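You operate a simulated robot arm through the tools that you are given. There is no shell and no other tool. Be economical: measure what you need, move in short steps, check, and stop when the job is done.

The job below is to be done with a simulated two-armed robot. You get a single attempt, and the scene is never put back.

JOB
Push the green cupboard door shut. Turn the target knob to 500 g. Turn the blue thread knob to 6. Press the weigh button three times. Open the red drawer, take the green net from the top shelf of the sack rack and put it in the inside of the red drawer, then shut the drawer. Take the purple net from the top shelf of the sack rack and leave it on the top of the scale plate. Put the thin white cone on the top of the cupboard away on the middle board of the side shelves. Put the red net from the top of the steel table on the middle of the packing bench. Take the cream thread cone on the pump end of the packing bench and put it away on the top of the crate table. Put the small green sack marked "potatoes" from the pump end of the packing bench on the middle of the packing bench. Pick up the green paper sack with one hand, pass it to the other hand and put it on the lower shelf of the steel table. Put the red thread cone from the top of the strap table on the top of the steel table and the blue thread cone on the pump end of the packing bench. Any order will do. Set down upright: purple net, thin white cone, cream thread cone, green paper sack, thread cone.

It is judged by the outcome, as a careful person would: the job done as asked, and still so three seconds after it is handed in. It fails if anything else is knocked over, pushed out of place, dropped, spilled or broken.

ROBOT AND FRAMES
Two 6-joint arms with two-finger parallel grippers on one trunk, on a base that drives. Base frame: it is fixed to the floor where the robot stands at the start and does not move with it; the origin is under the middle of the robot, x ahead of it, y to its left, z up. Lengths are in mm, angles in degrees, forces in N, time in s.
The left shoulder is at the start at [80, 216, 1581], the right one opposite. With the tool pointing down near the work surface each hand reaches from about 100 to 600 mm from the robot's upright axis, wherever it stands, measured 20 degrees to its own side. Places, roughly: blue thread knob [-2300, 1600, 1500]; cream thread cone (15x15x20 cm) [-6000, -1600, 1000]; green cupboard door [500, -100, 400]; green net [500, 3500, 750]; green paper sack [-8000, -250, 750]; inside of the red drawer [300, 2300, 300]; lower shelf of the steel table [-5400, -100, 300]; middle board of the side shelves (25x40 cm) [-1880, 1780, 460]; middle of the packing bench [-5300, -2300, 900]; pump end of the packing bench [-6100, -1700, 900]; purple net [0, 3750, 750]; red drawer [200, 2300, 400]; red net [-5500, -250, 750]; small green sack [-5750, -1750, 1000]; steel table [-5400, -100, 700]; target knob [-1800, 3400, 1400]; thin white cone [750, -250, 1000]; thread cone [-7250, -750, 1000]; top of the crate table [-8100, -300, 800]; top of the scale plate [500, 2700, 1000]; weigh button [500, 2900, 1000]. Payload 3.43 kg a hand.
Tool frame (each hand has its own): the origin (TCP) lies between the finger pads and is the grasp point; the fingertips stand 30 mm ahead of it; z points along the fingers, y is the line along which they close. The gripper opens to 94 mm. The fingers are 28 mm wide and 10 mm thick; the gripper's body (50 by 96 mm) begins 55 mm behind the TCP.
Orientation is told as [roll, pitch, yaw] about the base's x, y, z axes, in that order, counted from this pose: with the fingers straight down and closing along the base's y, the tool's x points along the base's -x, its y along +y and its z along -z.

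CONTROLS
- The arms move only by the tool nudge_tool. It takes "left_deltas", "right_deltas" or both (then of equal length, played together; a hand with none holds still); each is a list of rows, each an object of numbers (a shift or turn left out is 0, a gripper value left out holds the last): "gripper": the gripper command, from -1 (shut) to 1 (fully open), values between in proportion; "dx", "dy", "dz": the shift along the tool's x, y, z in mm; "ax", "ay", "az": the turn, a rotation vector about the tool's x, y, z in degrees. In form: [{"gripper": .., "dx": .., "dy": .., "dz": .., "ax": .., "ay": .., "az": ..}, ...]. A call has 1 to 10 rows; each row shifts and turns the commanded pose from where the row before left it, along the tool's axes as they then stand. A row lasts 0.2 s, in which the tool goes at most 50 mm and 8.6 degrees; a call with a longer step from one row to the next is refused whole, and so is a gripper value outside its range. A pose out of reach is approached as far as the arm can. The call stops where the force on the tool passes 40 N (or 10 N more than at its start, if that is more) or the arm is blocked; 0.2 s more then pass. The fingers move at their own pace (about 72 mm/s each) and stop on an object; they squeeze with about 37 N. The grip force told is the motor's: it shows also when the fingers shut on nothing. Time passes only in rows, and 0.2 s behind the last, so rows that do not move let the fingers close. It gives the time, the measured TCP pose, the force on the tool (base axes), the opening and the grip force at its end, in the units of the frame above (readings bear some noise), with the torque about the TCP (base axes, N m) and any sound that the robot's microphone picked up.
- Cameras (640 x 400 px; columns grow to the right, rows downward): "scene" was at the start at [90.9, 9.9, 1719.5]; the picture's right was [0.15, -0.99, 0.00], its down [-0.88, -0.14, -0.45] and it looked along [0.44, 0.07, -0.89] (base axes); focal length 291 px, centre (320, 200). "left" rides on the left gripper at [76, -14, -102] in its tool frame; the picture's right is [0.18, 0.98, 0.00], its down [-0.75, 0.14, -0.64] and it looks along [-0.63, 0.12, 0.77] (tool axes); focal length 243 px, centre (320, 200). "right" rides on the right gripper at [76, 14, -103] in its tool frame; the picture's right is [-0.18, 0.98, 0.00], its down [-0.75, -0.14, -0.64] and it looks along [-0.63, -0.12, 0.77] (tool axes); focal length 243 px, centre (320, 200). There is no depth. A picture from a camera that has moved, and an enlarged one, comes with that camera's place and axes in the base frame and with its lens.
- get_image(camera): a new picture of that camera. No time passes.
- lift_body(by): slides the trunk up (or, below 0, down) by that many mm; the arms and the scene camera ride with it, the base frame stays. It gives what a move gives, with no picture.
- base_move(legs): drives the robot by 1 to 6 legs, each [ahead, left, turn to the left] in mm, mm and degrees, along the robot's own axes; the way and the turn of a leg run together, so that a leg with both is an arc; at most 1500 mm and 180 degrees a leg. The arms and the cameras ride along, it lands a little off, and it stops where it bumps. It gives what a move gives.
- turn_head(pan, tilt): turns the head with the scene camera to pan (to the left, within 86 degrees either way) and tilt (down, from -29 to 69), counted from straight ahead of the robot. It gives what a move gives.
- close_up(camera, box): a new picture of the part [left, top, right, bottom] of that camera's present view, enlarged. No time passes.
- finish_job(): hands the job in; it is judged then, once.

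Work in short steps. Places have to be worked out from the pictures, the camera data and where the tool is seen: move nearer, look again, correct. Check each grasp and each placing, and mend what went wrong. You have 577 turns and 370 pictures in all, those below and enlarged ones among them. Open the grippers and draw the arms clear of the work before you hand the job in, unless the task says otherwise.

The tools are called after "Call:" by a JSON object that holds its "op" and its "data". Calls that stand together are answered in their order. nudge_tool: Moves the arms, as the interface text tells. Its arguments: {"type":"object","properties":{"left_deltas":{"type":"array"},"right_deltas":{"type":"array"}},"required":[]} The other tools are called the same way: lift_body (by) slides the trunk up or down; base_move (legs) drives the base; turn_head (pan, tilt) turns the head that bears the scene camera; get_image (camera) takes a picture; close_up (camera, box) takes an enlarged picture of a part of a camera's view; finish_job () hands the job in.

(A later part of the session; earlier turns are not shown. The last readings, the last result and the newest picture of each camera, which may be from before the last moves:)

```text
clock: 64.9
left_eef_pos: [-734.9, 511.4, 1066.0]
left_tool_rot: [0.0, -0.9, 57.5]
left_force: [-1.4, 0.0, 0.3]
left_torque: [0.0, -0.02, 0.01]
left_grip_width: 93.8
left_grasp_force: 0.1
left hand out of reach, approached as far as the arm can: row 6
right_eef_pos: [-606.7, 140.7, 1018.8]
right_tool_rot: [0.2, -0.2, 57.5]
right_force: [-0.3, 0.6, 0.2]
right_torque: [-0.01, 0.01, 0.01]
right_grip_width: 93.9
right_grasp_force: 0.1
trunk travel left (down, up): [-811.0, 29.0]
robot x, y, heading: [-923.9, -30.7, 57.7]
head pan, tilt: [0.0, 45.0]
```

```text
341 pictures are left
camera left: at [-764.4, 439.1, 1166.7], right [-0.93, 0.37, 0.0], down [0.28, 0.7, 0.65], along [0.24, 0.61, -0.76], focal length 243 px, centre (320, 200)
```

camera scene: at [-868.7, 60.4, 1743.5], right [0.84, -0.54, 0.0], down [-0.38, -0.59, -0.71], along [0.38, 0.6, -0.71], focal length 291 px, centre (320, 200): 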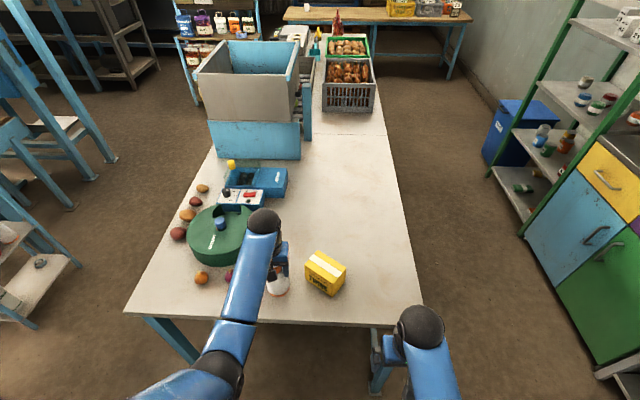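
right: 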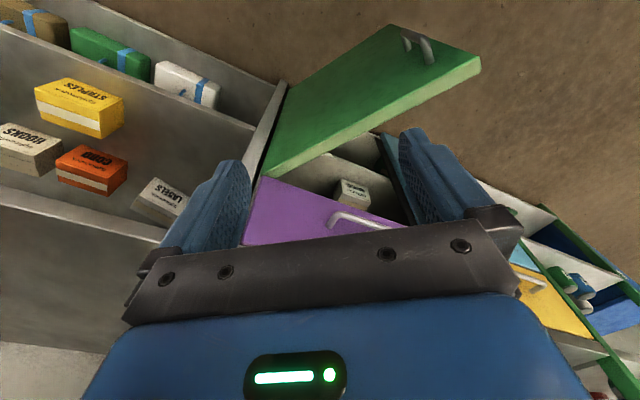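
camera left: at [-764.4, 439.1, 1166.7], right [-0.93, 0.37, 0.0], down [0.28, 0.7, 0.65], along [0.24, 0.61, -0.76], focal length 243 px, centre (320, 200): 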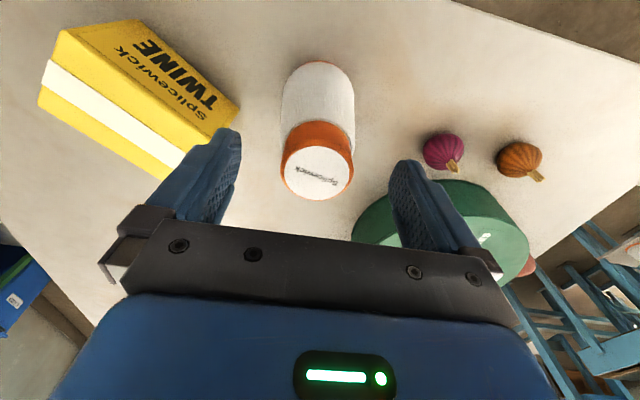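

The cone stands upright at about [-735,510]. I back the base off and tilt the left hand 60° so that it can grasp from the front.

Call:
{"op": "base_move", "data": {"legs": [[-260, 0, 0]]}}

Call:
{"op": "nudge_tool", "data": {"left_deltas": [{"ay": -8.5}, {"ay": -8.5}, {"ay": -8.5}, {"ay": -8.5}, {"ay": -8.5}, {"ay": -8.5}, {"ay": -8.5}]}}

Call:
{"op": "get_image", "data": {"camera": "scene"}}

Call:
{"op": "get_image", "data": {"camera": "left"}}

```text
clock: 66.7
left_eef_pos: [-869.9, 299.8, 1063.0]
left_tool_rot: [0.0, -0.8, 57.4]
left_force: [0.7, 0.5, -1.0]
left_torque: [-0.01, 0.02, 0.02]
left_grip_width: 94.1
left_grasp_force: 0.0
right_eef_pos: [-741.3, -71.0, 1017.9]
right_tool_rot: [0.1, -0.1, 57.3]
right_force: [0.1, 0.0, -0.3]
right_torque: [0.01, 0.0, 0.01]
right_grip_width: 94.0
right_grasp_force: 0.1
trunk travel left (down, up): [-811.0, 29.0]
robot x, y, heading: [-1063.8, -245.9, 57.4]
head pan, tilt: [0.0, 45.0]
```

```text
clock: 68.3
left_eef_pos: [-872.4, 295.8, 1065.9]
left_tool_rot: [0.0, -60.6, 57.4]
left_force: [0.6, -0.5, 0.1]
left_torque: [0.0, 0.01, 0.05]
left_grip_width: 94.2
left_grasp_force: 0.0
right_eef_pos: [-743.9, -74.8, 1019.0]
right_tool_rot: [-0.1, -0.4, 57.5]
right_force: [0.4, -0.2, -0.2]
right_torque: [0.03, 0.0, 0.0]
right_grip_width: 93.8
right_grasp_force: 0.0
trunk travel left (down, up): [-811.0, 29.0]
robot x, y, heading: [-1062.5, -244.7, 57.2]
head pan, tilt: [0.0, 45.0]
```

```text
340 pictures are left
camera scene: at [-1004.8, -151.9, 1742.9], right [0.84, -0.54, 0.0], down [-0.38, -0.59, -0.71], along [0.38, 0.6, -0.71], focal length 291 px, centre (320, 200)
```

scene: 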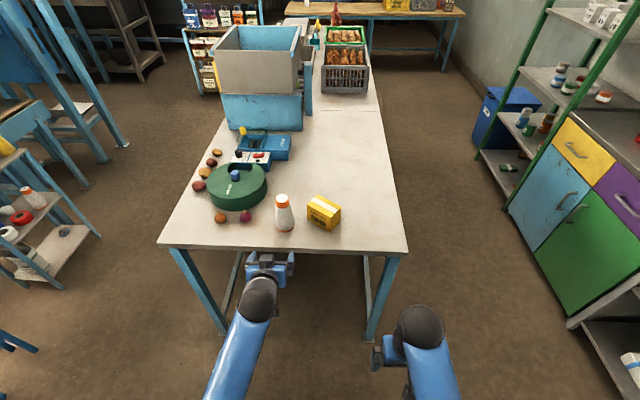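

```text
339 pictures are left
camera left: at [-927.1, 183.2, 1049.9], right [-0.88, 0.45, -0.16], down [-0.22, -0.08, 0.97], along [0.43, 0.89, 0.17], focal length 243 px, centre (320, 200)
```

left: 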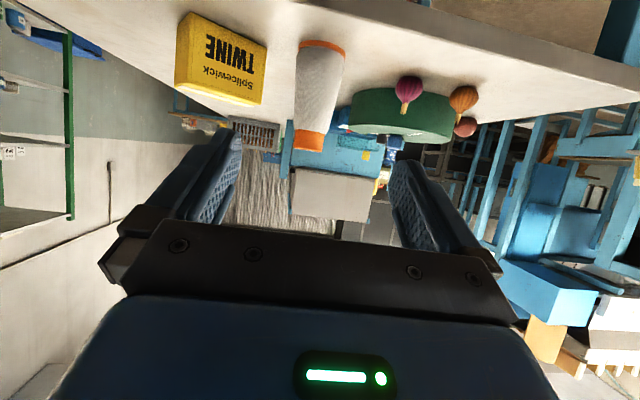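

Laterally aligned. I lower the trunk 55 and drive 200 ahead, then close in with the arm.

Call:
{"op": "lift_body", "data": {"by": -55}}

Call:
{"op": "base_move", "data": {"legs": [[190, 0, 0]]}}

Call:
{"op": "get_image", "data": {"camera": "left"}}

```text
clock: 69.3
left_eef_pos: [-869.8, 296.9, 1010.6]
left_tool_rot: [0.1, -60.6, 57.3]
left_force: [-0.7, 1.3, 0.0]
left_torque: [0.04, 0.02, 0.02]
left_grip_width: 93.9
left_grasp_force: 0.0
right_eef_pos: [-743.0, -74.3, 964.2]
right_tool_rot: [0.2, -0.3, 57.4]
right_force: [0.3, 0.4, -0.6]
right_torque: [0.01, 0.0, 0.0]
right_grip_width: 94.0
right_grasp_force: 0.0
trunk travel left (down, up): [-756.0, 84.0]
robot x, y, heading: [-1058.3, -246.8, 57.3]
head pan, tilt: [0.0, 45.0]
```

```text
clock: 70.8
left_eef_pos: [-771.2, 450.0, 1012.2]
left_tool_rot: [0.1, -60.7, 57.2]
left_force: [0.1, -0.3, 0.4]
left_torque: [-0.02, 0.04, -0.01]
left_grip_width: 94.3
left_grasp_force: 0.0
right_eef_pos: [-643.4, 77.7, 965.6]
right_tool_rot: [0.0, -0.5, 57.1]
right_force: [-0.4, -0.3, 0.4]
right_torque: [-0.01, 0.02, -0.06]
right_grip_width: 94.1
right_grasp_force: 0.1
trunk travel left (down, up): [-756.0, 84.0]
robot x, y, heading: [-964.2, -89.6, 57.3]
head pan, tilt: [0.0, 45.0]
```

```text
338 pictures are left
camera left: at [-826.7, 336.8, 996.2], right [-0.88, 0.46, -0.16], down [-0.22, -0.08, 0.97], along [0.43, 0.89, 0.17], focal length 243 px, centre (320, 200)
```

left: 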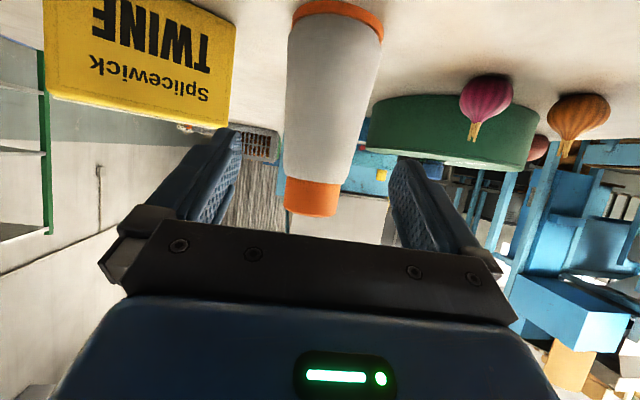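

The twine box (top z≈986) is close to the right finger's path, so I raise the hand 20 and narrow the gripper a little, then advance.

Call:
{"op": "nudge_tool", "data": {"left_deltas": [{"dx": -17, "dz": -10, "gripper": 0.65}, {"dz": 17.3, "dx": -10}, {"dz": 17.3, "dx": -10}, {"dz": 17.3, "dx": -10}]}}

Call:
{"op": "get_image", "data": {"camera": "left"}}

Call:
{"op": "get_image", "data": {"camera": "scene"}}

```text
clock: 71.8
left_eef_pos: [-734.6, 504.3, 1029.0]
left_tool_rot: [0.1, -60.4, 57.2]
left_force: [0.1, 0.2, -0.7]
left_torque: [-0.02, 0.0, 0.0]
left_grip_width: 77.5
left_grasp_force: 0.1
right_eef_pos: [-642.5, 81.6, 962.8]
right_tool_rot: [0.2, -0.2, 57.2]
right_force: [0.3, 0.4, -0.3]
right_torque: [-0.03, 0.03, -0.01]
right_grip_width: 94.2
right_grasp_force: 0.1
trunk travel left (down, up): [-756.0, 84.0]
robot x, y, heading: [-961.6, -87.7, 57.1]
head pan, tilt: [0.0, 45.0]
```

```text
337 pictures are left
camera left: at [-791.4, 391.4, 1014.2], right [-0.88, 0.46, -0.16], down [-0.22, -0.08, 0.97], along [0.43, 0.89, 0.17], focal length 243 px, centre (320, 200)
```

left: 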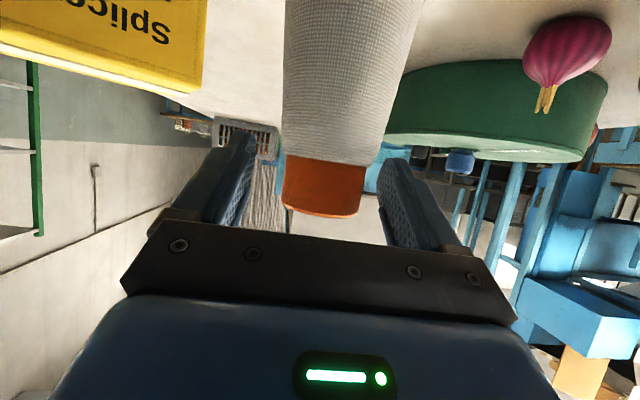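

```text
336 pictures are left
camera scene: at [-902.4, 6.2, 1687.6], right [0.84, -0.54, 0.0], down [-0.38, -0.6, -0.71], along [0.38, 0.59, -0.71], focal length 291 px, centre (320, 200)
```

scene: 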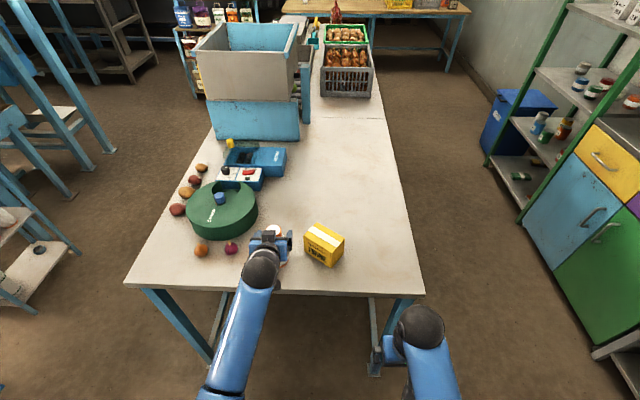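

The cone is between the pads. I nudge in slightly and close.

Call:
{"op": "nudge_tool", "data": {"left_deltas": [{"dz": 7, "dx": -4}, {"gripper": -1}, {"gripper": -1}, {"gripper": -1}, {"dx": -17, "dz": -10}, {"dx": -26, "dz": -15}]}}

Call:
{"op": "get_image", "data": {"camera": "left"}}

```text
clock: 73.2
left_eef_pos: [-732.1, 507.4, 1079.3]
left_tool_rot: [0.0, -60.5, 57.2]
left_force: [0.0, 0.1, -0.6]
left_torque: [0.0, -0.05, -0.01]
left_grip_width: 54.6
left_grasp_force: 36.6
right_eef_pos: [-641.7, 79.7, 963.8]
right_tool_rot: [0.1, -0.3, 57.1]
right_force: [-0.2, -0.4, -0.1]
right_torque: [0.05, -0.05, 0.01]
right_grip_width: 93.9
right_grasp_force: 0.1
trunk travel left (down, up): [-756.0, 84.0]
robot x, y, heading: [-964.6, -89.1, 56.9]
head pan, tilt: [0.0, 45.0]
```

```text
335 pictures are left
camera left: at [-788.0, 394.2, 1064.9], right [-0.88, 0.46, -0.16], down [-0.22, -0.08, 0.97], along [0.43, 0.89, 0.17], focal length 243 px, centre (320, 200)
```

left: 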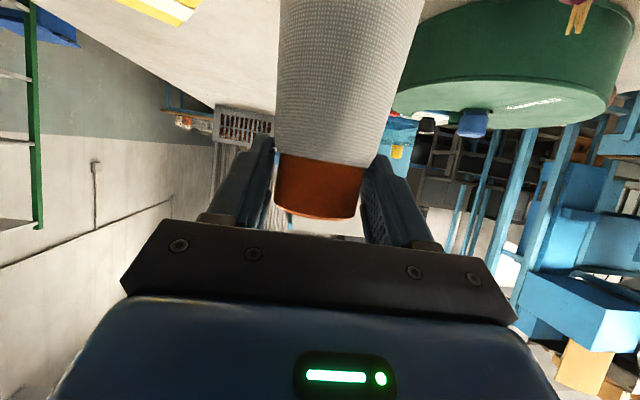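

Held firmly (cone foot ≈117 below TCP). I retract the hand, back off, strafe west and drive up the corridor between table and machine.

Call:
{"op": "base_move", "data": {"legs": [[-350, 0, 0]]}}

Call:
{"op": "nudge_tool", "data": {"left_deltas": [{"dz": -35, "dx": 20}, {"dz": -35, "dx": 20}, {"dz": -35, "dx": 20}, {"dz": -35, "dx": 20}, {"dz": -35, "dx": 20}, {"dz": -35, "dx": 20}]}}

Call:
{"op": "base_move", "data": {"legs": [[0, 1092, -2], [500, 0, 0]]}}

Call:
{"op": "get_image", "data": {"camera": "scene"}}

```text
clock: 75.5
left_eef_pos: [-922.2, 213.2, 1078.4]
left_tool_rot: [0.0, -60.3, 57.2]
left_force: [-0.5, 0.3, -1.2]
left_torque: [-0.01, 0.03, -0.02]
left_grip_width: 54.7
left_grasp_force: 36.7
right_eef_pos: [-832.5, -215.2, 962.1]
right_tool_rot: [0.0, -0.2, 57.2]
right_force: [0.2, -0.2, -1.7]
right_torque: [-0.01, 0.01, 0.02]
right_grip_width: 93.8
right_grasp_force: 0.0
trunk travel left (down, up): [-756.0, 84.0]
robot x, y, heading: [-1154.3, -387.0, 57.2]
head pan, tilt: [0.0, 45.0]
```

```text
clock: 76.9
left_eef_pos: [-1055.6, 6.1, 1080.5]
left_tool_rot: [-0.1, -60.5, 57.5]
left_force: [-0.3, -0.3, -1.3]
left_torque: [0.0, 0.0, 0.01]
left_grip_width: 54.9
left_grasp_force: 37.0
right_eef_pos: [-835.7, -216.9, 963.9]
right_tool_rot: [0.1, -0.3, 57.2]
right_force: [0.0, 0.0, -0.5]
right_torque: [-0.01, -0.03, -0.01]
right_grip_width: 94.1
right_grasp_force: 0.1
trunk travel left (down, up): [-756.0, 84.0]
robot x, y, heading: [-1152.8, -385.2, 57.2]
head pan, tilt: [0.0, 45.0]
```

```text
clock: 85.1
left_eef_pos: [-1652.1, 1019.9, 1080.0]
left_tool_rot: [0.1, -60.5, 54.8]
left_force: [0.0, 0.6, -0.2]
left_torque: [-0.01, 0.02, 0.0]
left_grip_width: 54.6
left_grasp_force: 36.7
right_eef_pos: [-1442.0, 786.5, 963.1]
right_tool_rot: [0.0, -0.3, 54.7]
right_force: [0.2, -0.6, 0.3]
right_torque: [-0.04, -0.01, 0.0]
right_grip_width: 93.8
right_grasp_force: 0.1
trunk travel left (down, up): [-756.0, 84.0]
robot x, y, heading: [-1769.6, 630.5, 54.7]
head pan, tilt: [0.0, 45.0]
```

```text
334 pictures are left
camera scene: at [-1706.4, 721.1, 1688.0], right [0.82, -0.58, 0.0], down [-0.41, -0.58, -0.71], along [0.41, 0.58, -0.71], focal length 291 px, centre (320, 200)
```

scene: 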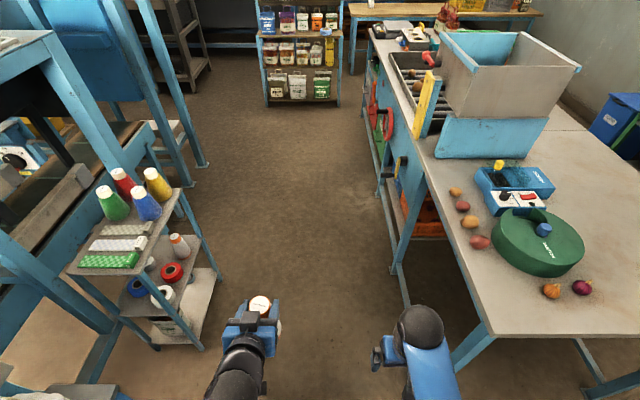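

Good view of the side shelves at left. I zoom in.

Call:
{"op": "close_up", "data": {"camera": "scene", "box": [60, 150, 260, 360]}}

```text
1.90 times, centred on (160, 255) of scene
camera zoom: at [-1706.4, 721.1, 1688.0], right [0.82, -0.58, 0.0], down [-0.41, -0.58, -0.71], along [0.41, 0.58, -0.71], focal length 553 px, centre (625, 95)
```

zoom: 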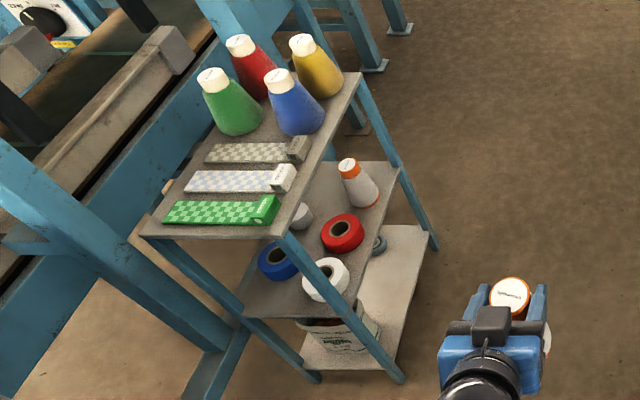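

The middle board holds rolls and one thin cone already; I zoom more to find free space.

Call:
{"op": "turn_head", "data": {"pan": 25, "tilt": 45}}

Call:
{"op": "close_up", "data": {"camera": "scene", "box": [240, 180, 400, 300]}}

```text
clock: 86.0
left_eef_pos: [-1651.7, 1019.8, 1078.8]
left_tool_rot: [0.1, -60.4, 54.8]
left_force: [0.0, -0.4, -2.2]
left_torque: [-0.01, 0.0, -0.01]
left_grip_width: 54.5
left_grasp_force: 36.9
right_eef_pos: [-1440.3, 788.9, 963.5]
right_tool_rot: [0.2, -0.2, 54.7]
right_force: [-0.4, -0.6, -0.8]
right_torque: [0.0, 0.01, -0.03]
right_grip_width: 94.1
right_grasp_force: 0.0
trunk travel left (down, up): [-756.0, 84.0]
robot x, y, heading: [-1771.8, 632.1, 54.6]
head pan, tilt: [25.0, 45.0]
```

```text
3.33 times, centred on (320, 240) of scene
camera zoom: at [-1736.9, 737.4, 1687.7], right [0.98, -0.18, 0.0], down [-0.13, -0.7, -0.71], along [0.13, 0.7, -0.71], focal length 968 px, centre (320, 67)
```

zoom: 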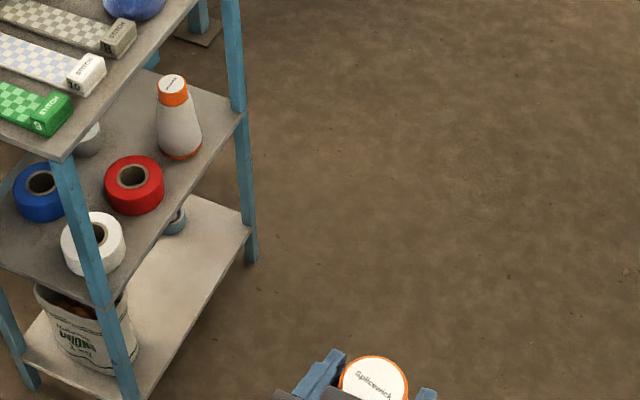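

Free spot: the far end of the middle board (beyond the thin cone). I'll enter from the far open end, so I drive up the corridor past the shelves.

Call:
{"op": "base_move", "data": {"legs": [[800, 60, 0], [750, 20, 0]]}}

Call:
{"op": "turn_head", "data": {"pan": 80, "tilt": 35}}

Call:
{"op": "get_image", "data": {"camera": "scene"}}

```text
clock: 93.9
left_eef_pos: [-815.8, 2325.6, 1078.9]
left_tool_rot: [0.1, -60.5, 54.3]
left_force: [0.4, 0.1, -0.4]
left_torque: [-0.06, 0.02, -0.03]
left_grip_width: 54.5
left_grasp_force: 36.7
right_eef_pos: [-607.2, 2090.9, 963.7]
right_tool_rot: [-0.1, -0.3, 54.3]
right_force: [0.1, 0.3, 0.6]
right_torque: [0.03, -0.01, -0.01]
right_grip_width: 94.0
right_grasp_force: 0.0
trunk travel left (down, up): [-756.0, 84.0]
robot x, y, heading: [-931.7, 1937.1, 54.1]
head pan, tilt: [25.0, 45.0]
```

```text
clock: 95.1
left_eef_pos: [-816.2, 2326.4, 1081.0]
left_tool_rot: [0.1, -60.4, 54.3]
left_force: [-0.2, 0.7, -2.0]
left_torque: [-0.01, -0.01, 0.02]
left_grip_width: 54.4
left_grasp_force: 36.9
right_eef_pos: [-604.9, 2092.0, 963.9]
right_tool_rot: [0.0, -0.4, 54.2]
right_force: [-1.1, -0.5, -0.2]
right_torque: [-0.01, -0.02, 0.01]
right_grip_width: 94.0
right_grasp_force: 0.0
trunk travel left (down, up): [-756.0, 84.0]
robot x, y, heading: [-934.1, 1938.6, 54.2]
head pan, tilt: [80.0, 35.0]
```

```text
331 pictures are left
camera scene: at [-980.2, 2026.1, 1702.6], right [0.72, 0.7, 0.0], down [0.4, -0.41, -0.82], along [-0.57, 0.59, -0.57], focal length 291 px, centre (320, 200)
```

scene: 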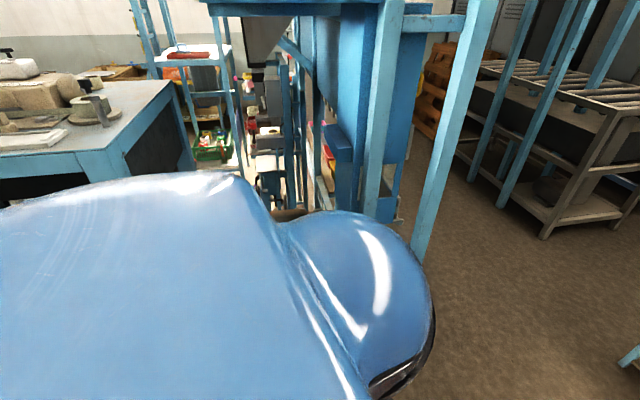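

I rotate in place to face back towards the shelf's far end.

Call:
{"op": "base_move", "data": {"legs": [[0, 0, 150]]}}

Call:
{"op": "turn_head", "data": {"pan": -10, "tilt": 45}}

Call:
{"op": "get_image", "data": {"camera": "scene"}}

```text
clock: 101.7
left_eef_pos: [-1231.0, 1660.7, 1079.5]
left_tool_rot: [0.2, -60.4, -155.5]
left_force: [0.2, 0.0, -1.8]
left_torque: [-0.01, 0.0, 0.02]
left_grip_width: 54.2
left_grasp_force: 36.9
right_eef_pos: [-1297.1, 1968.7, 962.9]
right_tool_rot: [-0.1, -0.3, -155.5]
right_force: [-0.3, -0.7, 0.5]
right_torque: [0.01, 0.03, 0.0]
right_grip_width: 94.1
right_grasp_force: 0.1
trunk travel left (down, up): [-756.0, 84.0]
robot x, y, heading: [-930.3, 1935.7, -155.7]
head pan, tilt: [80.0, 35.0]
```

```text
clock: 103.4
left_eef_pos: [-1231.3, 1661.5, 1079.0]
left_tool_rot: [0.1, -60.4, -155.5]
left_force: [-0.2, 0.6, -1.6]
left_torque: [0.02, 0.0, -0.04]
left_grip_width: 54.3
left_grasp_force: 37.1
right_eef_pos: [-1295.4, 1968.6, 964.9]
right_tool_rot: [0.0, -0.2, -155.5]
right_force: [0.1, 0.8, -0.6]
right_torque: [0.0, 0.0, 0.02]
right_grip_width: 94.1
right_grasp_force: 0.0
trunk travel left (down, up): [-756.0, 84.0]
robot x, y, heading: [-935.7, 1938.2, -155.5]
head pan, tilt: [-10.0, 45.0]
```

```text
330 pictures are left
camera scene: at [-1042.5, 1905.8, 1687.8], right [-0.25, 0.97, 0.0], down [0.68, 0.18, -0.71], along [-0.68, -0.18, -0.71], focal length 291 px, centre (320, 200)
```

scene: 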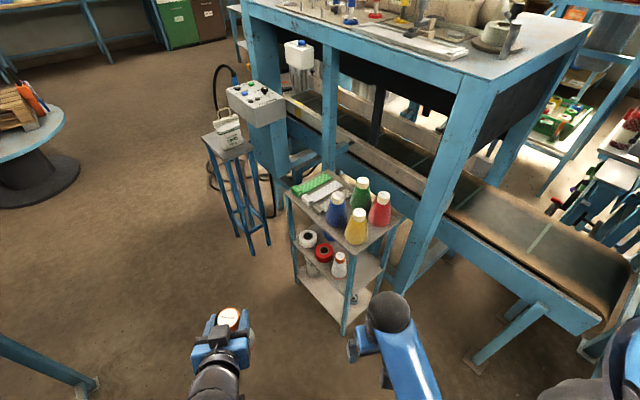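

A clear view of the far end. I zoom to locate the free area and legs.

Call:
{"op": "close_up", "data": {"camera": "scene", "box": [270, 170, 430, 340]}}

```text
2.35 times, centred on (350, 255) of scene
camera zoom: at [-1042.5, 1905.8, 1687.8], right [-0.25, 0.97, 0.0], down [0.68, 0.18, -0.71], along [-0.68, -0.18, -0.71], focal length 684 px, centre (249, 71)
```

zoom: 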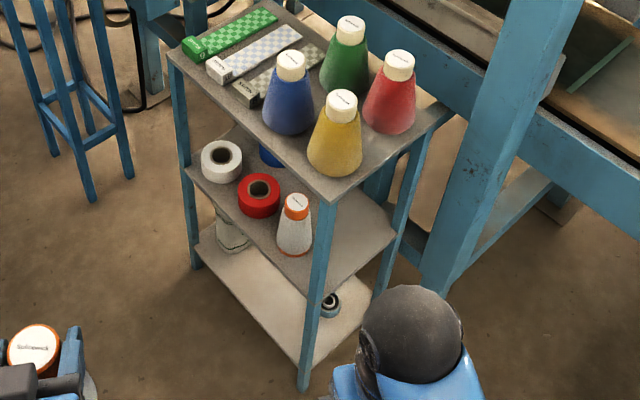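

The free spot centre is about [-1802,1909], with 95 mm to either leg on the approach line. I strafe right 460 and lower the trunk.

Call:
{"op": "base_move", "data": {"legs": [[0, -462, 0]]}}

Call:
{"op": "lift_body", "data": {"by": -400}}

Call:
{"op": "lift_body", "data": {"by": -60}}

Call:
{"op": "get_image", "data": {"camera": "scene"}}

Call:
{"op": "get_image", "data": {"camera": "left"}}

```text
clock: 106.2
left_eef_pos: [-1422.5, 2082.8, 1079.8]
left_tool_rot: [-0.1, -60.4, -155.4]
left_force: [-1.0, -0.9, -0.2]
left_torque: [-0.01, 0.02, -0.01]
left_grip_width: 54.3
left_grasp_force: 37.2
right_eef_pos: [-1488.4, 2390.4, 964.4]
right_tool_rot: [-0.1, -0.3, -155.5]
right_force: [-0.5, -0.4, -0.3]
right_torque: [0.04, -0.04, 0.01]
right_grip_width: 94.0
right_grasp_force: 0.0
trunk travel left (down, up): [-756.0, 84.0]
robot x, y, heading: [-1129.3, 2363.0, -155.6]
head pan, tilt: [-10.0, 45.0]
```

```text
clock: 110.0
left_eef_pos: [-1422.9, 2084.1, 679.3]
left_tool_rot: [0.2, -60.4, -155.6]
left_force: [0.2, 0.0, -0.4]
left_torque: [0.03, 0.01, 0.01]
left_grip_width: 54.2
left_grasp_force: 36.7
right_eef_pos: [-1488.0, 2391.1, 563.3]
right_tool_rot: [0.0, -0.3, -155.6]
right_force: [0.5, 1.5, -0.4]
right_torque: [0.01, 0.0, -0.01]
right_grip_width: 93.8
right_grasp_force: 0.0
trunk travel left (down, up): [-356.0, 484.0]
robot x, y, heading: [-1130.0, 2357.8, -155.4]
head pan, tilt: [-10.0, 45.0]
```

```text
clock: 111.0
left_eef_pos: [-1423.0, 2084.7, 619.0]
left_tool_rot: [0.1, -60.5, -155.5]
left_force: [-0.5, 0.0, -0.9]
left_torque: [0.0, -0.02, -0.04]
left_grip_width: 54.4
left_grasp_force: 37.2
right_eef_pos: [-1487.4, 2391.3, 504.0]
right_tool_rot: [-0.1, -0.4, -155.5]
right_force: [0.1, 0.4, -0.3]
right_torque: [-0.01, 0.05, 0.01]
right_grip_width: 94.0
right_grasp_force: 0.2
trunk travel left (down, up): [-296.0, 544.0]
robot x, y, heading: [-1125.4, 2358.8, -155.1]
head pan, tilt: [-10.0, 45.0]
```

```text
328 pictures are left
camera scene: at [-1234.4, 2328.4, 1227.8], right [-0.25, 0.97, 0.0], down [0.68, 0.18, -0.71], along [-0.68, -0.18, -0.71], focal length 291 px, centre (320, 200)
```

scene: 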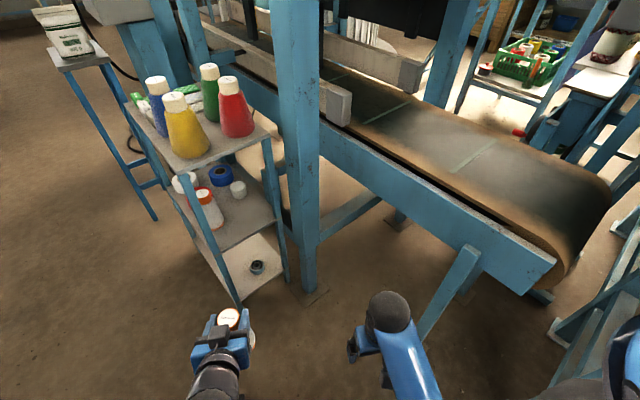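

```text
327 pictures are left
camera left: at [-1313.4, 2150.4, 604.0], right [0.49, -0.86, -0.16], down [0.23, -0.05, 0.97], along [-0.84, -0.51, 0.17], focal length 243 px, centre (320, 200)
```

left: 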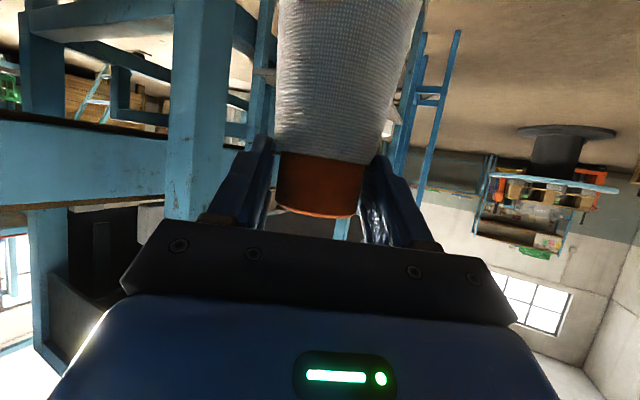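

The right hand would come near the conveyor, so I bring the left hand inwards by 80 and shift the base left by 80, and tuck the right hand in.

Call:
{"op": "nudge_tool", "data": {"left_deltas": [{"dy": -27}, {"dy": -27}, {"dy": -26}], "right_deltas": [{"dx": 30, "dy": 20}, {"dx": 30, "dy": 20}, {"dx": 30, "dy": 20}]}}

Call:
{"op": "base_move", "data": {"legs": [[100, 80, 0]]}}

Call:
{"op": "get_image", "data": {"camera": "scene"}}

Call:
{"op": "get_image", "data": {"camera": "left"}}

```text
clock: 111.8
left_eef_pos: [-1457.5, 2156.9, 620.0]
left_tool_rot: [0.1, -60.4, -155.5]
left_force: [0.6, 0.6, -1.2]
left_torque: [-0.03, -0.03, -0.01]
left_grip_width: 54.5
left_grasp_force: 36.5
right_eef_pos: [-1380.7, 2375.6, 504.6]
right_tool_rot: [0.2, -0.4, -155.6]
right_force: [0.6, 0.7, -0.5]
right_torque: [0.02, -0.01, 0.01]
right_grip_width: 93.8
right_grasp_force: 0.0
trunk travel left (down, up): [-296.0, 544.0]
robot x, y, heading: [-1128.3, 2361.3, -155.6]
head pan, tilt: [-10.0, 45.0]
```

```text
clock: 113.1
left_eef_pos: [-1515.2, 2041.3, 618.9]
left_tool_rot: [0.0, -60.5, -155.3]
left_force: [0.3, -0.6, -1.5]
left_torque: [0.01, 0.02, 0.0]
left_grip_width: 54.3
left_grasp_force: 37.0
right_eef_pos: [-1438.1, 2260.2, 503.7]
right_tool_rot: [-0.1, -0.2, -155.5]
right_force: [1.0, 0.0, -0.3]
right_torque: [0.04, -0.02, 0.02]
right_grip_width: 93.8
right_grasp_force: 0.1
trunk travel left (down, up): [-296.0, 544.0]
robot x, y, heading: [-1185.4, 2247.5, -155.5]
head pan, tilt: [-10.0, 45.0]
```

```text
326 pictures are left
camera scene: at [-1292.4, 2212.2, 1227.7], right [-0.25, 0.97, 0.0], down [0.69, 0.18, -0.71], along [-0.68, -0.18, -0.71], focal length 291 px, centre (320, 200)
```

scene: 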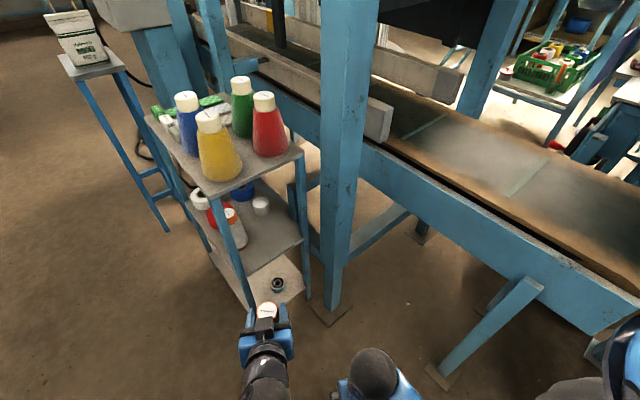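

```text
325 pictures are left
camera left: at [-1404.7, 2108.0, 604.5], right [0.49, -0.86, -0.16], down [0.23, -0.05, 0.97], along [-0.84, -0.51, 0.17], focal length 243 px, centre (320, 200)
```

left: 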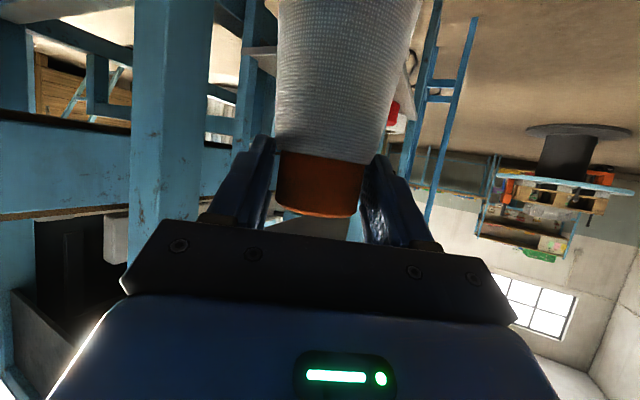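

Zooming on the shelf end for the last alignment.

Call:
{"op": "close_up", "data": {"camera": "scene", "box": [170, 160, 330, 330]}}

```text
2.35 times, centred on (250, 245) of scene
camera zoom: at [-1292.4, 2212.2, 1227.7], right [-0.25, 0.97, 0.0], down [0.69, 0.18, -0.71], along [-0.68, -0.18, -0.71], focal length 684 px, centre (485, 94)
```

zoom: 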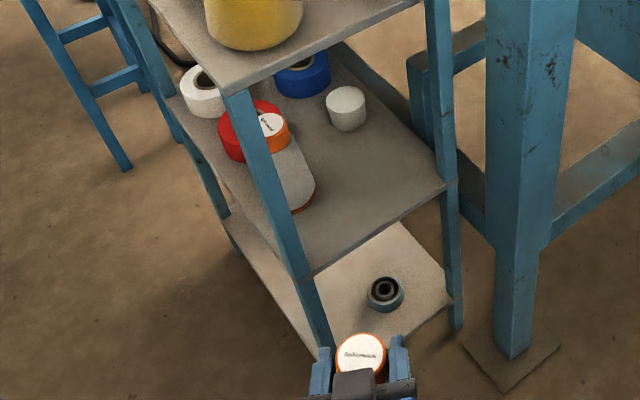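

Perfectly in line (313 mm to go). I drive 150 first and check.

Call:
{"op": "base_move", "data": {"legs": [[160, 0, 0]]}}

Call:
{"op": "get_image", "data": {"camera": "scene"}}

```text
clock: 114.5
left_eef_pos: [-1664.4, 1975.4, 619.2]
left_tool_rot: [0.1, -60.3, -155.7]
left_force: [-0.1, -0.4, -0.4]
left_torque: [0.02, -0.02, -0.01]
left_grip_width: 54.1
left_grasp_force: 37.1
right_eef_pos: [-1588.1, 2193.8, 503.1]
right_tool_rot: [0.0, -0.1, -155.7]
right_force: [-0.3, 0.4, 0.5]
right_torque: [0.0, -0.04, 0.0]
right_grip_width: 93.9
right_grasp_force: 0.1
trunk travel left (down, up): [-296.0, 544.0]
robot x, y, heading: [-1331.7, 2178.9, -155.9]
head pan, tilt: [-10.0, 45.0]
```

```text
323 pictures are left
camera scene: at [-1441.8, 2145.7, 1227.6], right [-0.25, 0.97, 0.0], down [0.69, 0.17, -0.71], along [-0.68, -0.17, -0.71], focal length 291 px, centre (320, 200)
```

scene: 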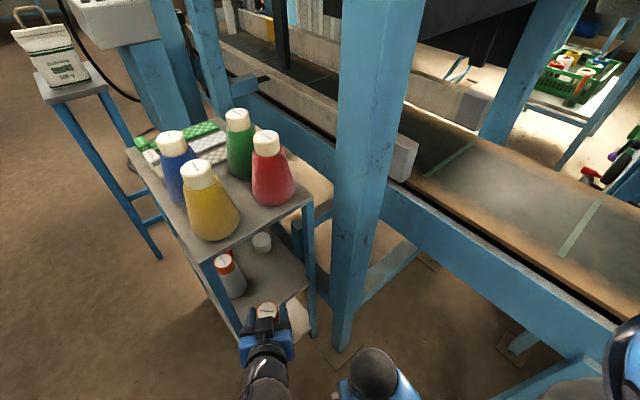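

I drive 95 more, then finish with the arm.

Call:
{"op": "base_move", "data": {"legs": [[95, 0, 0]]}}

Call:
{"op": "nudge_tool", "data": {"left_deltas": [{"dz": 17, "dx": -10}, {"dz": 17, "dx": -10}, {"dz": 10, "dx": -6}]}}

Call:
{"op": "get_image", "data": {"camera": "scene"}}

Call:
{"op": "get_image", "data": {"camera": "left"}}

```text
clock: 115.6
left_eef_pos: [-1753.7, 1935.4, 620.3]
left_tool_rot: [0.1, -60.3, -155.8]
left_force: [1.0, 0.1, -1.4]
left_torque: [0.0, 0.02, 0.0]
left_grip_width: 54.3
left_grasp_force: 37.0
right_eef_pos: [-1676.5, 2154.6, 503.0]
right_tool_rot: [0.1, -0.2, -155.9]
right_force: [-0.5, -0.2, 0.3]
right_torque: [0.01, -0.01, 0.01]
right_grip_width: 94.1
right_grasp_force: 0.0
trunk travel left (down, up): [-296.0, 544.0]
robot x, y, heading: [-1423.6, 2140.4, -155.9]
head pan, tilt: [-10.0, 45.0]
```

```text
clock: 116.4
left_eef_pos: [-1802.3, 1915.6, 621.7]
left_tool_rot: [0.1, -60.4, -155.9]
left_force: [-1.4, 0.2, -1.5]
left_torque: [-0.03, -0.01, 0.01]
left_grip_width: 54.4
left_grasp_force: 37.2
right_eef_pos: [-1676.1, 2154.9, 502.1]
right_tool_rot: [-0.1, -0.3, -155.9]
right_force: [0.1, -0.2, 0.4]
right_torque: [0.0, -0.01, -0.03]
right_grip_width: 93.8
right_grasp_force: 0.1
trunk travel left (down, up): [-296.0, 544.0]
robot x, y, heading: [-1424.4, 2137.2, -156.1]
head pan, tilt: [-10.0, 45.0]
```

```text
322 pictures are left
camera scene: at [-1530.5, 2106.3, 1227.8], right [-0.24, 0.97, 0.0], down [0.69, 0.17, -0.71], along [-0.69, -0.17, -0.71], focal length 291 px, centre (320, 200)
```

scene: 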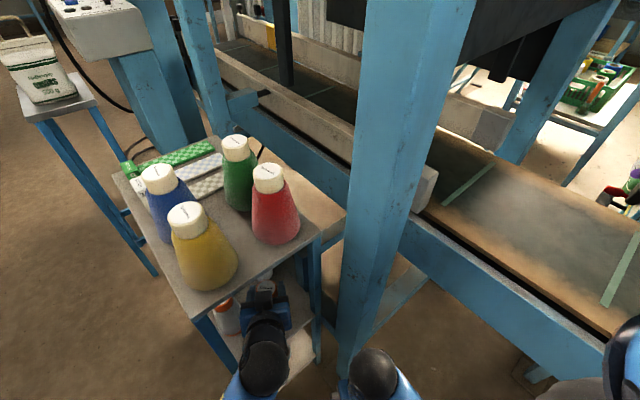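

```text
321 pictures are left
camera left: at [-1692.1, 1981.3, 605.7], right [0.49, -0.86, -0.16], down [0.23, -0.05, 0.97], along [-0.84, -0.51, 0.17], focal length 243 px, centre (320, 200)
```

left: 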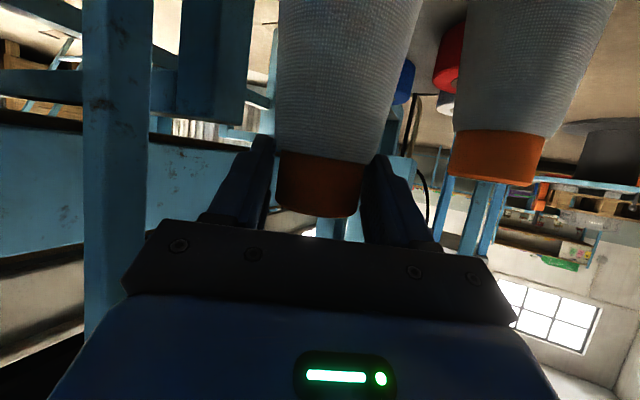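

In place beside the other cone with a clear gap. I lower straight down until contact.

Call:
{"op": "nudge_tool", "data": {"left_deltas": [{"dx": 17, "dz": 10}, {"dx": 10, "dz": 6}, {"dx": 4.5, "dz": 2.5}, {"dx": 4.5, "dz": 2.5}, {"dx": 4.5, "dz": 2.5}]}}

```text
clock: 117.4
left_eef_pos: [-1802.6, 1913.7, 591.2]
left_tool_rot: [-0.6, -61.7, -155.3]
left_force: [2.7, -1.2, 11.5]
left_torque: [0.02, -0.28, -0.03]
left_grip_width: 54.4
left_grasp_force: 36.7
right_eef_pos: [-1675.1, 2154.3, 503.0]
right_tool_rot: [0.0, -0.3, -155.8]
right_force: [0.2, 0.2, 0.2]
right_torque: [0.02, 0.03, -0.01]
right_grip_width: 93.7
right_grasp_force: 0.1
trunk travel left (down, up): [-296.0, 544.0]
robot x, y, heading: [-1422.5, 2139.6, -156.1]
head pan, tilt: [-10.0, 45.0]
stopped in row 4 (left hand): the force on the tool passed its limit at 45 N (the readings are from after the stop); the commanded pose is now the measured one
```

Contact at TCP z=591. I open and withdraw straight back.

Call:
{"op": "nudge_tool", "data": {"left_deltas": [{"gripper": 1}, {"gripper": 1}, {"gripper": 1}, {"dz": -17, "dx": 9}, {"dz": -30, "dx": 17}, {"dz": -35, "dx": 20}, {"dz": -35, "dx": 20}]}}

Call:
{"op": "base_move", "data": {"legs": [[-250, 0, 0]]}}

Call:
{"op": "close_up", "data": {"camera": "scene", "box": [170, 160, 330, 330]}}

```text
clock: 119.2
left_eef_pos: [-1700.5, 1934.7, 592.0]
left_tool_rot: [-4.1, -62.0, -143.2]
left_force: [-12.7, 26.8, -3.9]
left_torque: [-0.12, -0.06, 0.03]
left_grip_width: 77.9
left_grasp_force: 0.0
right_eef_pos: [-1678.7, 2157.0, 503.1]
right_tool_rot: [0.1, -0.2, -156.1]
right_force: [0.4, -0.1, 0.0]
right_torque: [0.01, 0.0, 0.01]
right_grip_width: 94.0
right_grasp_force: 0.0
trunk travel left (down, up): [-296.0, 544.0]
robot x, y, heading: [-1425.6, 2139.3, -156.1]
head pan, tilt: [-10.0, 45.0]
stopped in row 7 (left hand): the arm was blocked; the commanded pose is now the measured one
```

```text
clock: 120.0
left_eef_pos: [-1687.0, 1940.0, 592.8]
left_tool_rot: [-4.3, -62.3, -142.8]
left_force: [-4.0, 20.8, 4.0]
left_torque: [-0.32, -0.05, 0.01]
left_grip_width: 82.4
left_grasp_force: 0.2
right_eef_pos: [-1664.5, 2163.6, 503.1]
right_tool_rot: [0.0, -0.3, -156.2]
right_force: [-0.5, -0.3, -0.3]
right_torque: [0.01, -0.01, -0.03]
right_grip_width: 94.0
right_grasp_force: 0.0
trunk travel left (down, up): [-296.0, 544.0]
robot x, y, heading: [-1408.1, 2147.5, -156.1]
head pan, tilt: [-10.0, 45.0]
stopped in leg 1: the force on the tool passed its limit at 43 N (the readings are from after the stop); the commanded pose is now the measured one
```

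```text
2.35 times, centred on (250, 245) of scene
camera zoom: at [-1519.1, 2116.5, 1227.9], right [-0.24, 0.97, 0.0], down [0.69, 0.17, -0.71], along [-0.69, -0.17, -0.71], focal length 684 px, centre (485, 94)
```

zoom: 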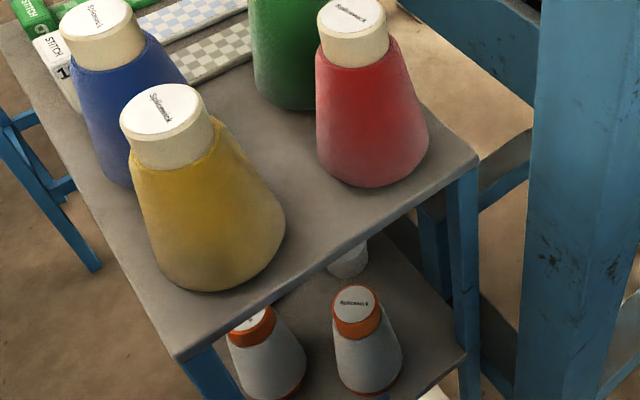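

The cone stands well, but the opened left finger is caught on the front leg. I close the fingers, shift right to relieve, and see.

Call:
{"op": "nudge_tool", "data": {"left_deltas": [{"gripper": -0.5}, {"gripper": -0.5}, {"dy": -12}, {"dy": -10}]}}

Call:
{"op": "get_image", "data": {"camera": "scene"}}

Call:
{"op": "get_image", "data": {"camera": "left"}}

```text
clock: 121.0
left_eef_pos: [-1688.8, 1943.2, 589.0]
left_tool_rot: [-1.9, -61.7, -143.8]
left_force: [-0.7, 1.4, 0.1]
left_torque: [0.02, 0.01, 0.01]
left_grip_width: 23.6
left_grasp_force: 0.1
right_eef_pos: [-1665.4, 2163.3, 503.4]
right_tool_rot: [0.0, -0.4, -156.1]
right_force: [-0.1, -0.2, 0.3]
right_torque: [0.03, -0.01, 0.0]
right_grip_width: 94.2
right_grasp_force: 0.1
trunk travel left (down, up): [-296.0, 544.0]
robot x, y, heading: [-1409.8, 2145.4, -156.0]
head pan, tilt: [-10.0, 45.0]
```

```text
319 pictures are left
camera scene: at [-1519.1, 2114.0, 1228.4], right [-0.24, 0.97, 0.0], down [0.69, 0.17, -0.71], along [-0.69, -0.17, -0.71], focal length 291 px, centre (320, 200)
```

scene: 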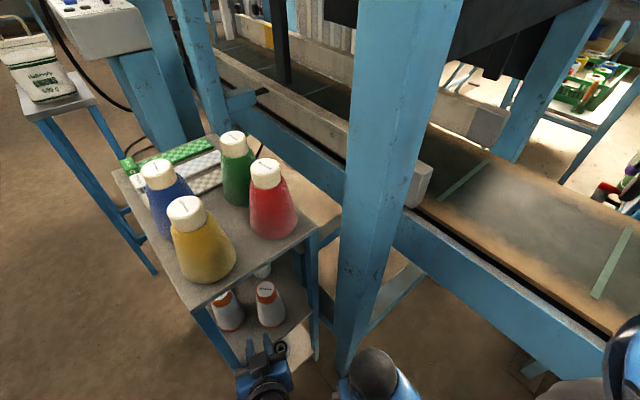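

```text
318 pictures are left
camera left: at [-1592.5, 2027.6, 571.1], right [0.63, -0.76, -0.18], down [0.26, -0.01, 0.97], along [-0.74, -0.65, 0.19], focal length 243 px, centre (320, 200)
```

left: 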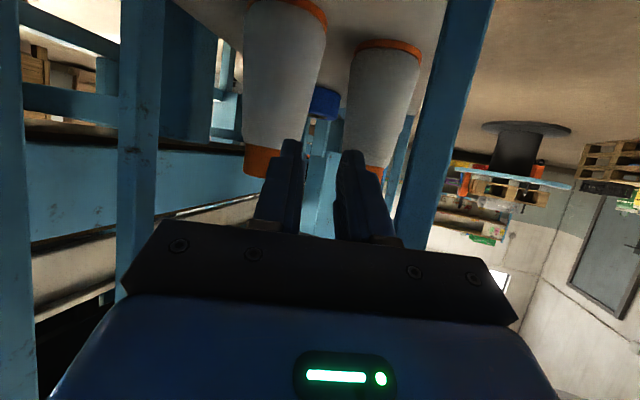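

Freed, everything stands. I back out.

Call:
{"op": "base_move", "data": {"legs": [[-350, 0, 0]]}}

Call:
{"op": "get_image", "data": {"camera": "scene"}}

```text
clock: 123.3
left_eef_pos: [-1374.5, 2087.2, 590.2]
left_tool_rot: [-2.6, -62.1, -143.2]
left_force: [0.1, -0.2, -0.6]
left_torque: [0.01, -0.01, -0.03]
left_grip_width: 23.6
left_grasp_force: 0.2
right_eef_pos: [-1345.2, 2303.8, 504.7]
right_tool_rot: [0.0, -0.3, -156.0]
right_force: [0.6, 0.6, -0.5]
right_torque: [0.0, 0.02, -0.07]
right_grip_width: 93.8
right_grasp_force: 0.0
trunk travel left (down, up): [-296.0, 544.0]
robot x, y, heading: [-1091.5, 2287.0, -156.1]
head pan, tilt: [-10.0, 45.0]
```

```text
317 pictures are left
camera scene: at [-1199.3, 2255.7, 1227.8], right [-0.24, 0.97, 0.0], down [0.69, 0.17, -0.71], along [-0.69, -0.17, -0.71], focal length 291 px, centre (320, 200)
```

scene: 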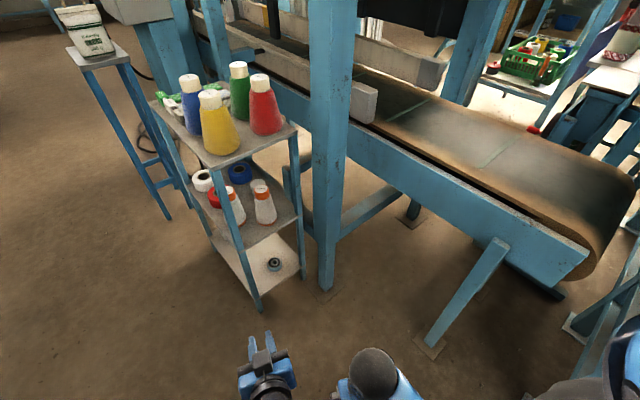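

The thin white cone is done. I raise the trunk and look toward the target knob [-1800,3400,1400] and the blue thread knob.

Call:
{"op": "lift_body", "data": {"by": 400}}

Call:
{"op": "turn_head", "data": {"pan": -80, "tilt": 15}}

Call:
{"op": "get_image", "data": {"camera": "scene"}}

Call:
{"op": "turn_head", "data": {"pan": 0, "tilt": 15}}

Call:
{"op": "get_image", "data": {"camera": "scene"}}

```text
clock: 125.0
left_eef_pos: [-1366.0, 2074.5, 690.0]
left_tool_rot: [16.0, -59.5, -158.5]
left_force: [-0.6, 0.6, 0.2]
left_torque: [-0.01, -0.01, 0.01]
left_grip_width: 23.3
left_grasp_force: 0.1
right_eef_pos: [-1344.6, 2303.3, 658.6]
right_tool_rot: [0.0, -0.4, -155.9]
right_force: [0.2, 0.5, -1.1]
right_torque: [0.0, 0.0, -0.03]
right_grip_width: 94.1
right_grasp_force: 0.0
trunk travel left (down, up): [-448.0, 392.0]
robot x, y, heading: [-1093.3, 2288.9, -156.1]
head pan, tilt: [-10.0, 45.0]
stopped: the arm was blocked; the commanded pose is now the measured one
```

```text
clock: 126.4
left_eef_pos: [-1367.4, 2075.5, 688.8]
left_tool_rot: [15.4, -59.5, -157.9]
left_force: [0.7, 0.4, -0.1]
left_torque: [-0.05, -0.03, -0.04]
left_grip_width: 23.7
left_grasp_force: 0.0
right_eef_pos: [-1346.6, 2304.0, 655.4]
right_tool_rot: [0.1, -0.3, -156.0]
right_force: [-0.9, 0.0, -0.2]
right_torque: [-0.01, -0.03, -0.03]
right_grip_width: 93.9
right_grasp_force: 0.0
trunk travel left (down, up): [-448.0, 392.0]
robot x, y, heading: [-1092.1, 2289.0, -156.2]
head pan, tilt: [-80.0, 15.0]
```

```text
316 pictures are left
camera scene: at [-1173.4, 2352.6, 1427.1], right [0.83, 0.56, 0.0], down [0.15, -0.21, -0.97], along [-0.54, 0.8, -0.26], focal length 291 px, centre (320, 200)
```

scene: 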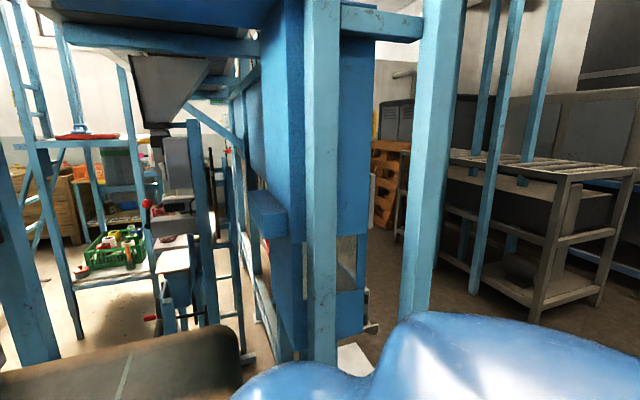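

```text
clock: 127.9
left_eef_pos: [-1366.9, 2075.7, 687.4]
left_tool_rot: [15.5, -59.5, -158.1]
left_force: [-0.3, -0.2, 0.3]
left_torque: [0.02, 0.03, 0.02]
left_grip_width: 23.4
left_grasp_force: 0.1
right_eef_pos: [-1346.5, 2303.6, 655.4]
right_tool_rot: [0.0, -0.2, -156.0]
right_force: [0.1, 0.5, 0.5]
right_torque: [0.0, 0.02, 0.03]
right_grip_width: 94.3
right_grasp_force: 0.1
trunk travel left (down, up): [-448.0, 392.0]
robot x, y, heading: [-1090.5, 2283.0, -155.9]
head pan, tilt: [0.0, 15.0]
```

```text
315 pictures are left
camera scene: at [-1206.4, 2237.2, 1426.9], right [-0.41, 0.91, 0.0], down [0.24, 0.11, -0.97], along [-0.88, -0.39, -0.26], focal length 291 px, centre (320, 200)
```

scene: 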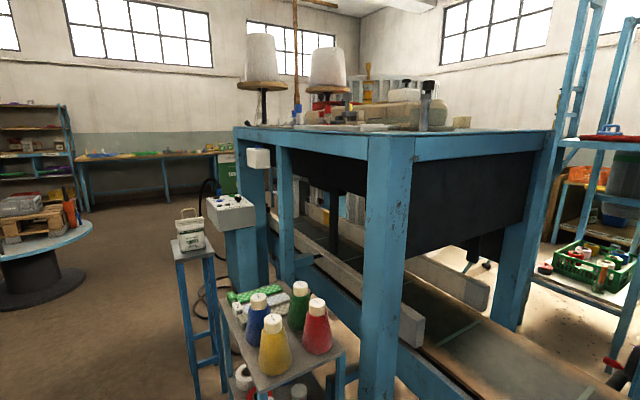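

The lift stopped because an arm was blocked; I look down at the arms.

Call:
{"op": "turn_head", "data": {"pan": 0, "tilt": 62}}

Call:
{"op": "get_image", "data": {"camera": "scene"}}

Call:
{"op": "get_image", "data": {"camera": "left"}}

```text
clock: 129.1
left_eef_pos: [-1367.9, 2076.1, 687.7]
left_tool_rot: [15.6, -59.6, -158.1]
left_force: [1.0, 0.1, 0.3]
left_torque: [-0.02, -0.02, 0.0]
left_grip_width: 23.6
left_grasp_force: 0.1
right_eef_pos: [-1345.4, 2304.3, 654.5]
right_tool_rot: [-0.1, -0.3, -156.0]
right_force: [-0.1, 0.0, -0.6]
right_torque: [0.0, -0.02, 0.0]
right_grip_width: 94.0
right_grasp_force: 0.0
trunk travel left (down, up): [-448.0, 392.0]
robot x, y, heading: [-1092.1, 2287.8, -156.1]
head pan, tilt: [0.0, 62.0]
```

```text
314 pictures are left
camera scene: at [-1179.9, 2249.0, 1358.4], right [-0.41, 0.91, 0.0], down [0.81, 0.36, -0.47], along [-0.43, -0.19, -0.88], focal length 291 px, centre (320, 200)
```

scene: 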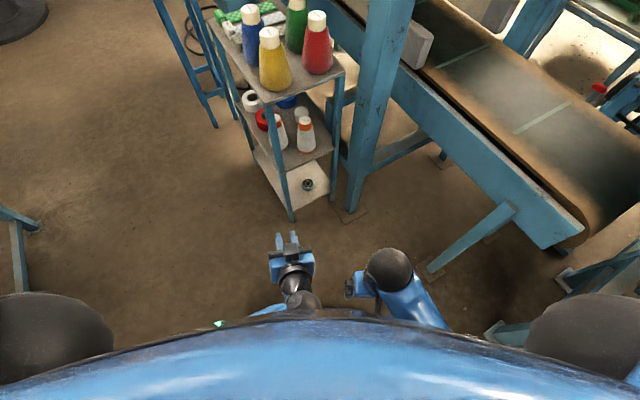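

```text
313 pictures are left
camera left: at [-1270.0, 2159.8, 670.2], right [0.65, -0.76, -0.02], down [0.16, 0.1, 0.98], along [-0.74, -0.64, 0.18], focal length 243 px, centre (320, 200)
```

left: 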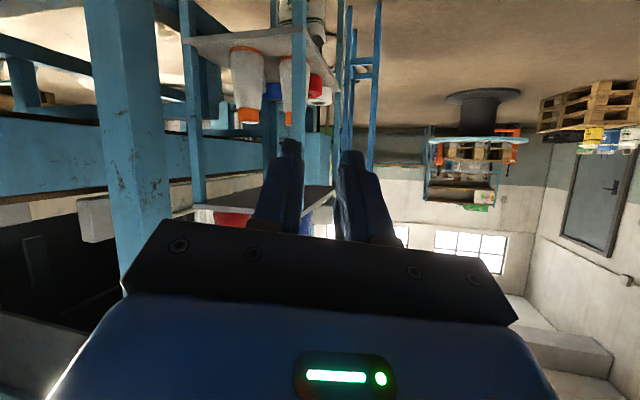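

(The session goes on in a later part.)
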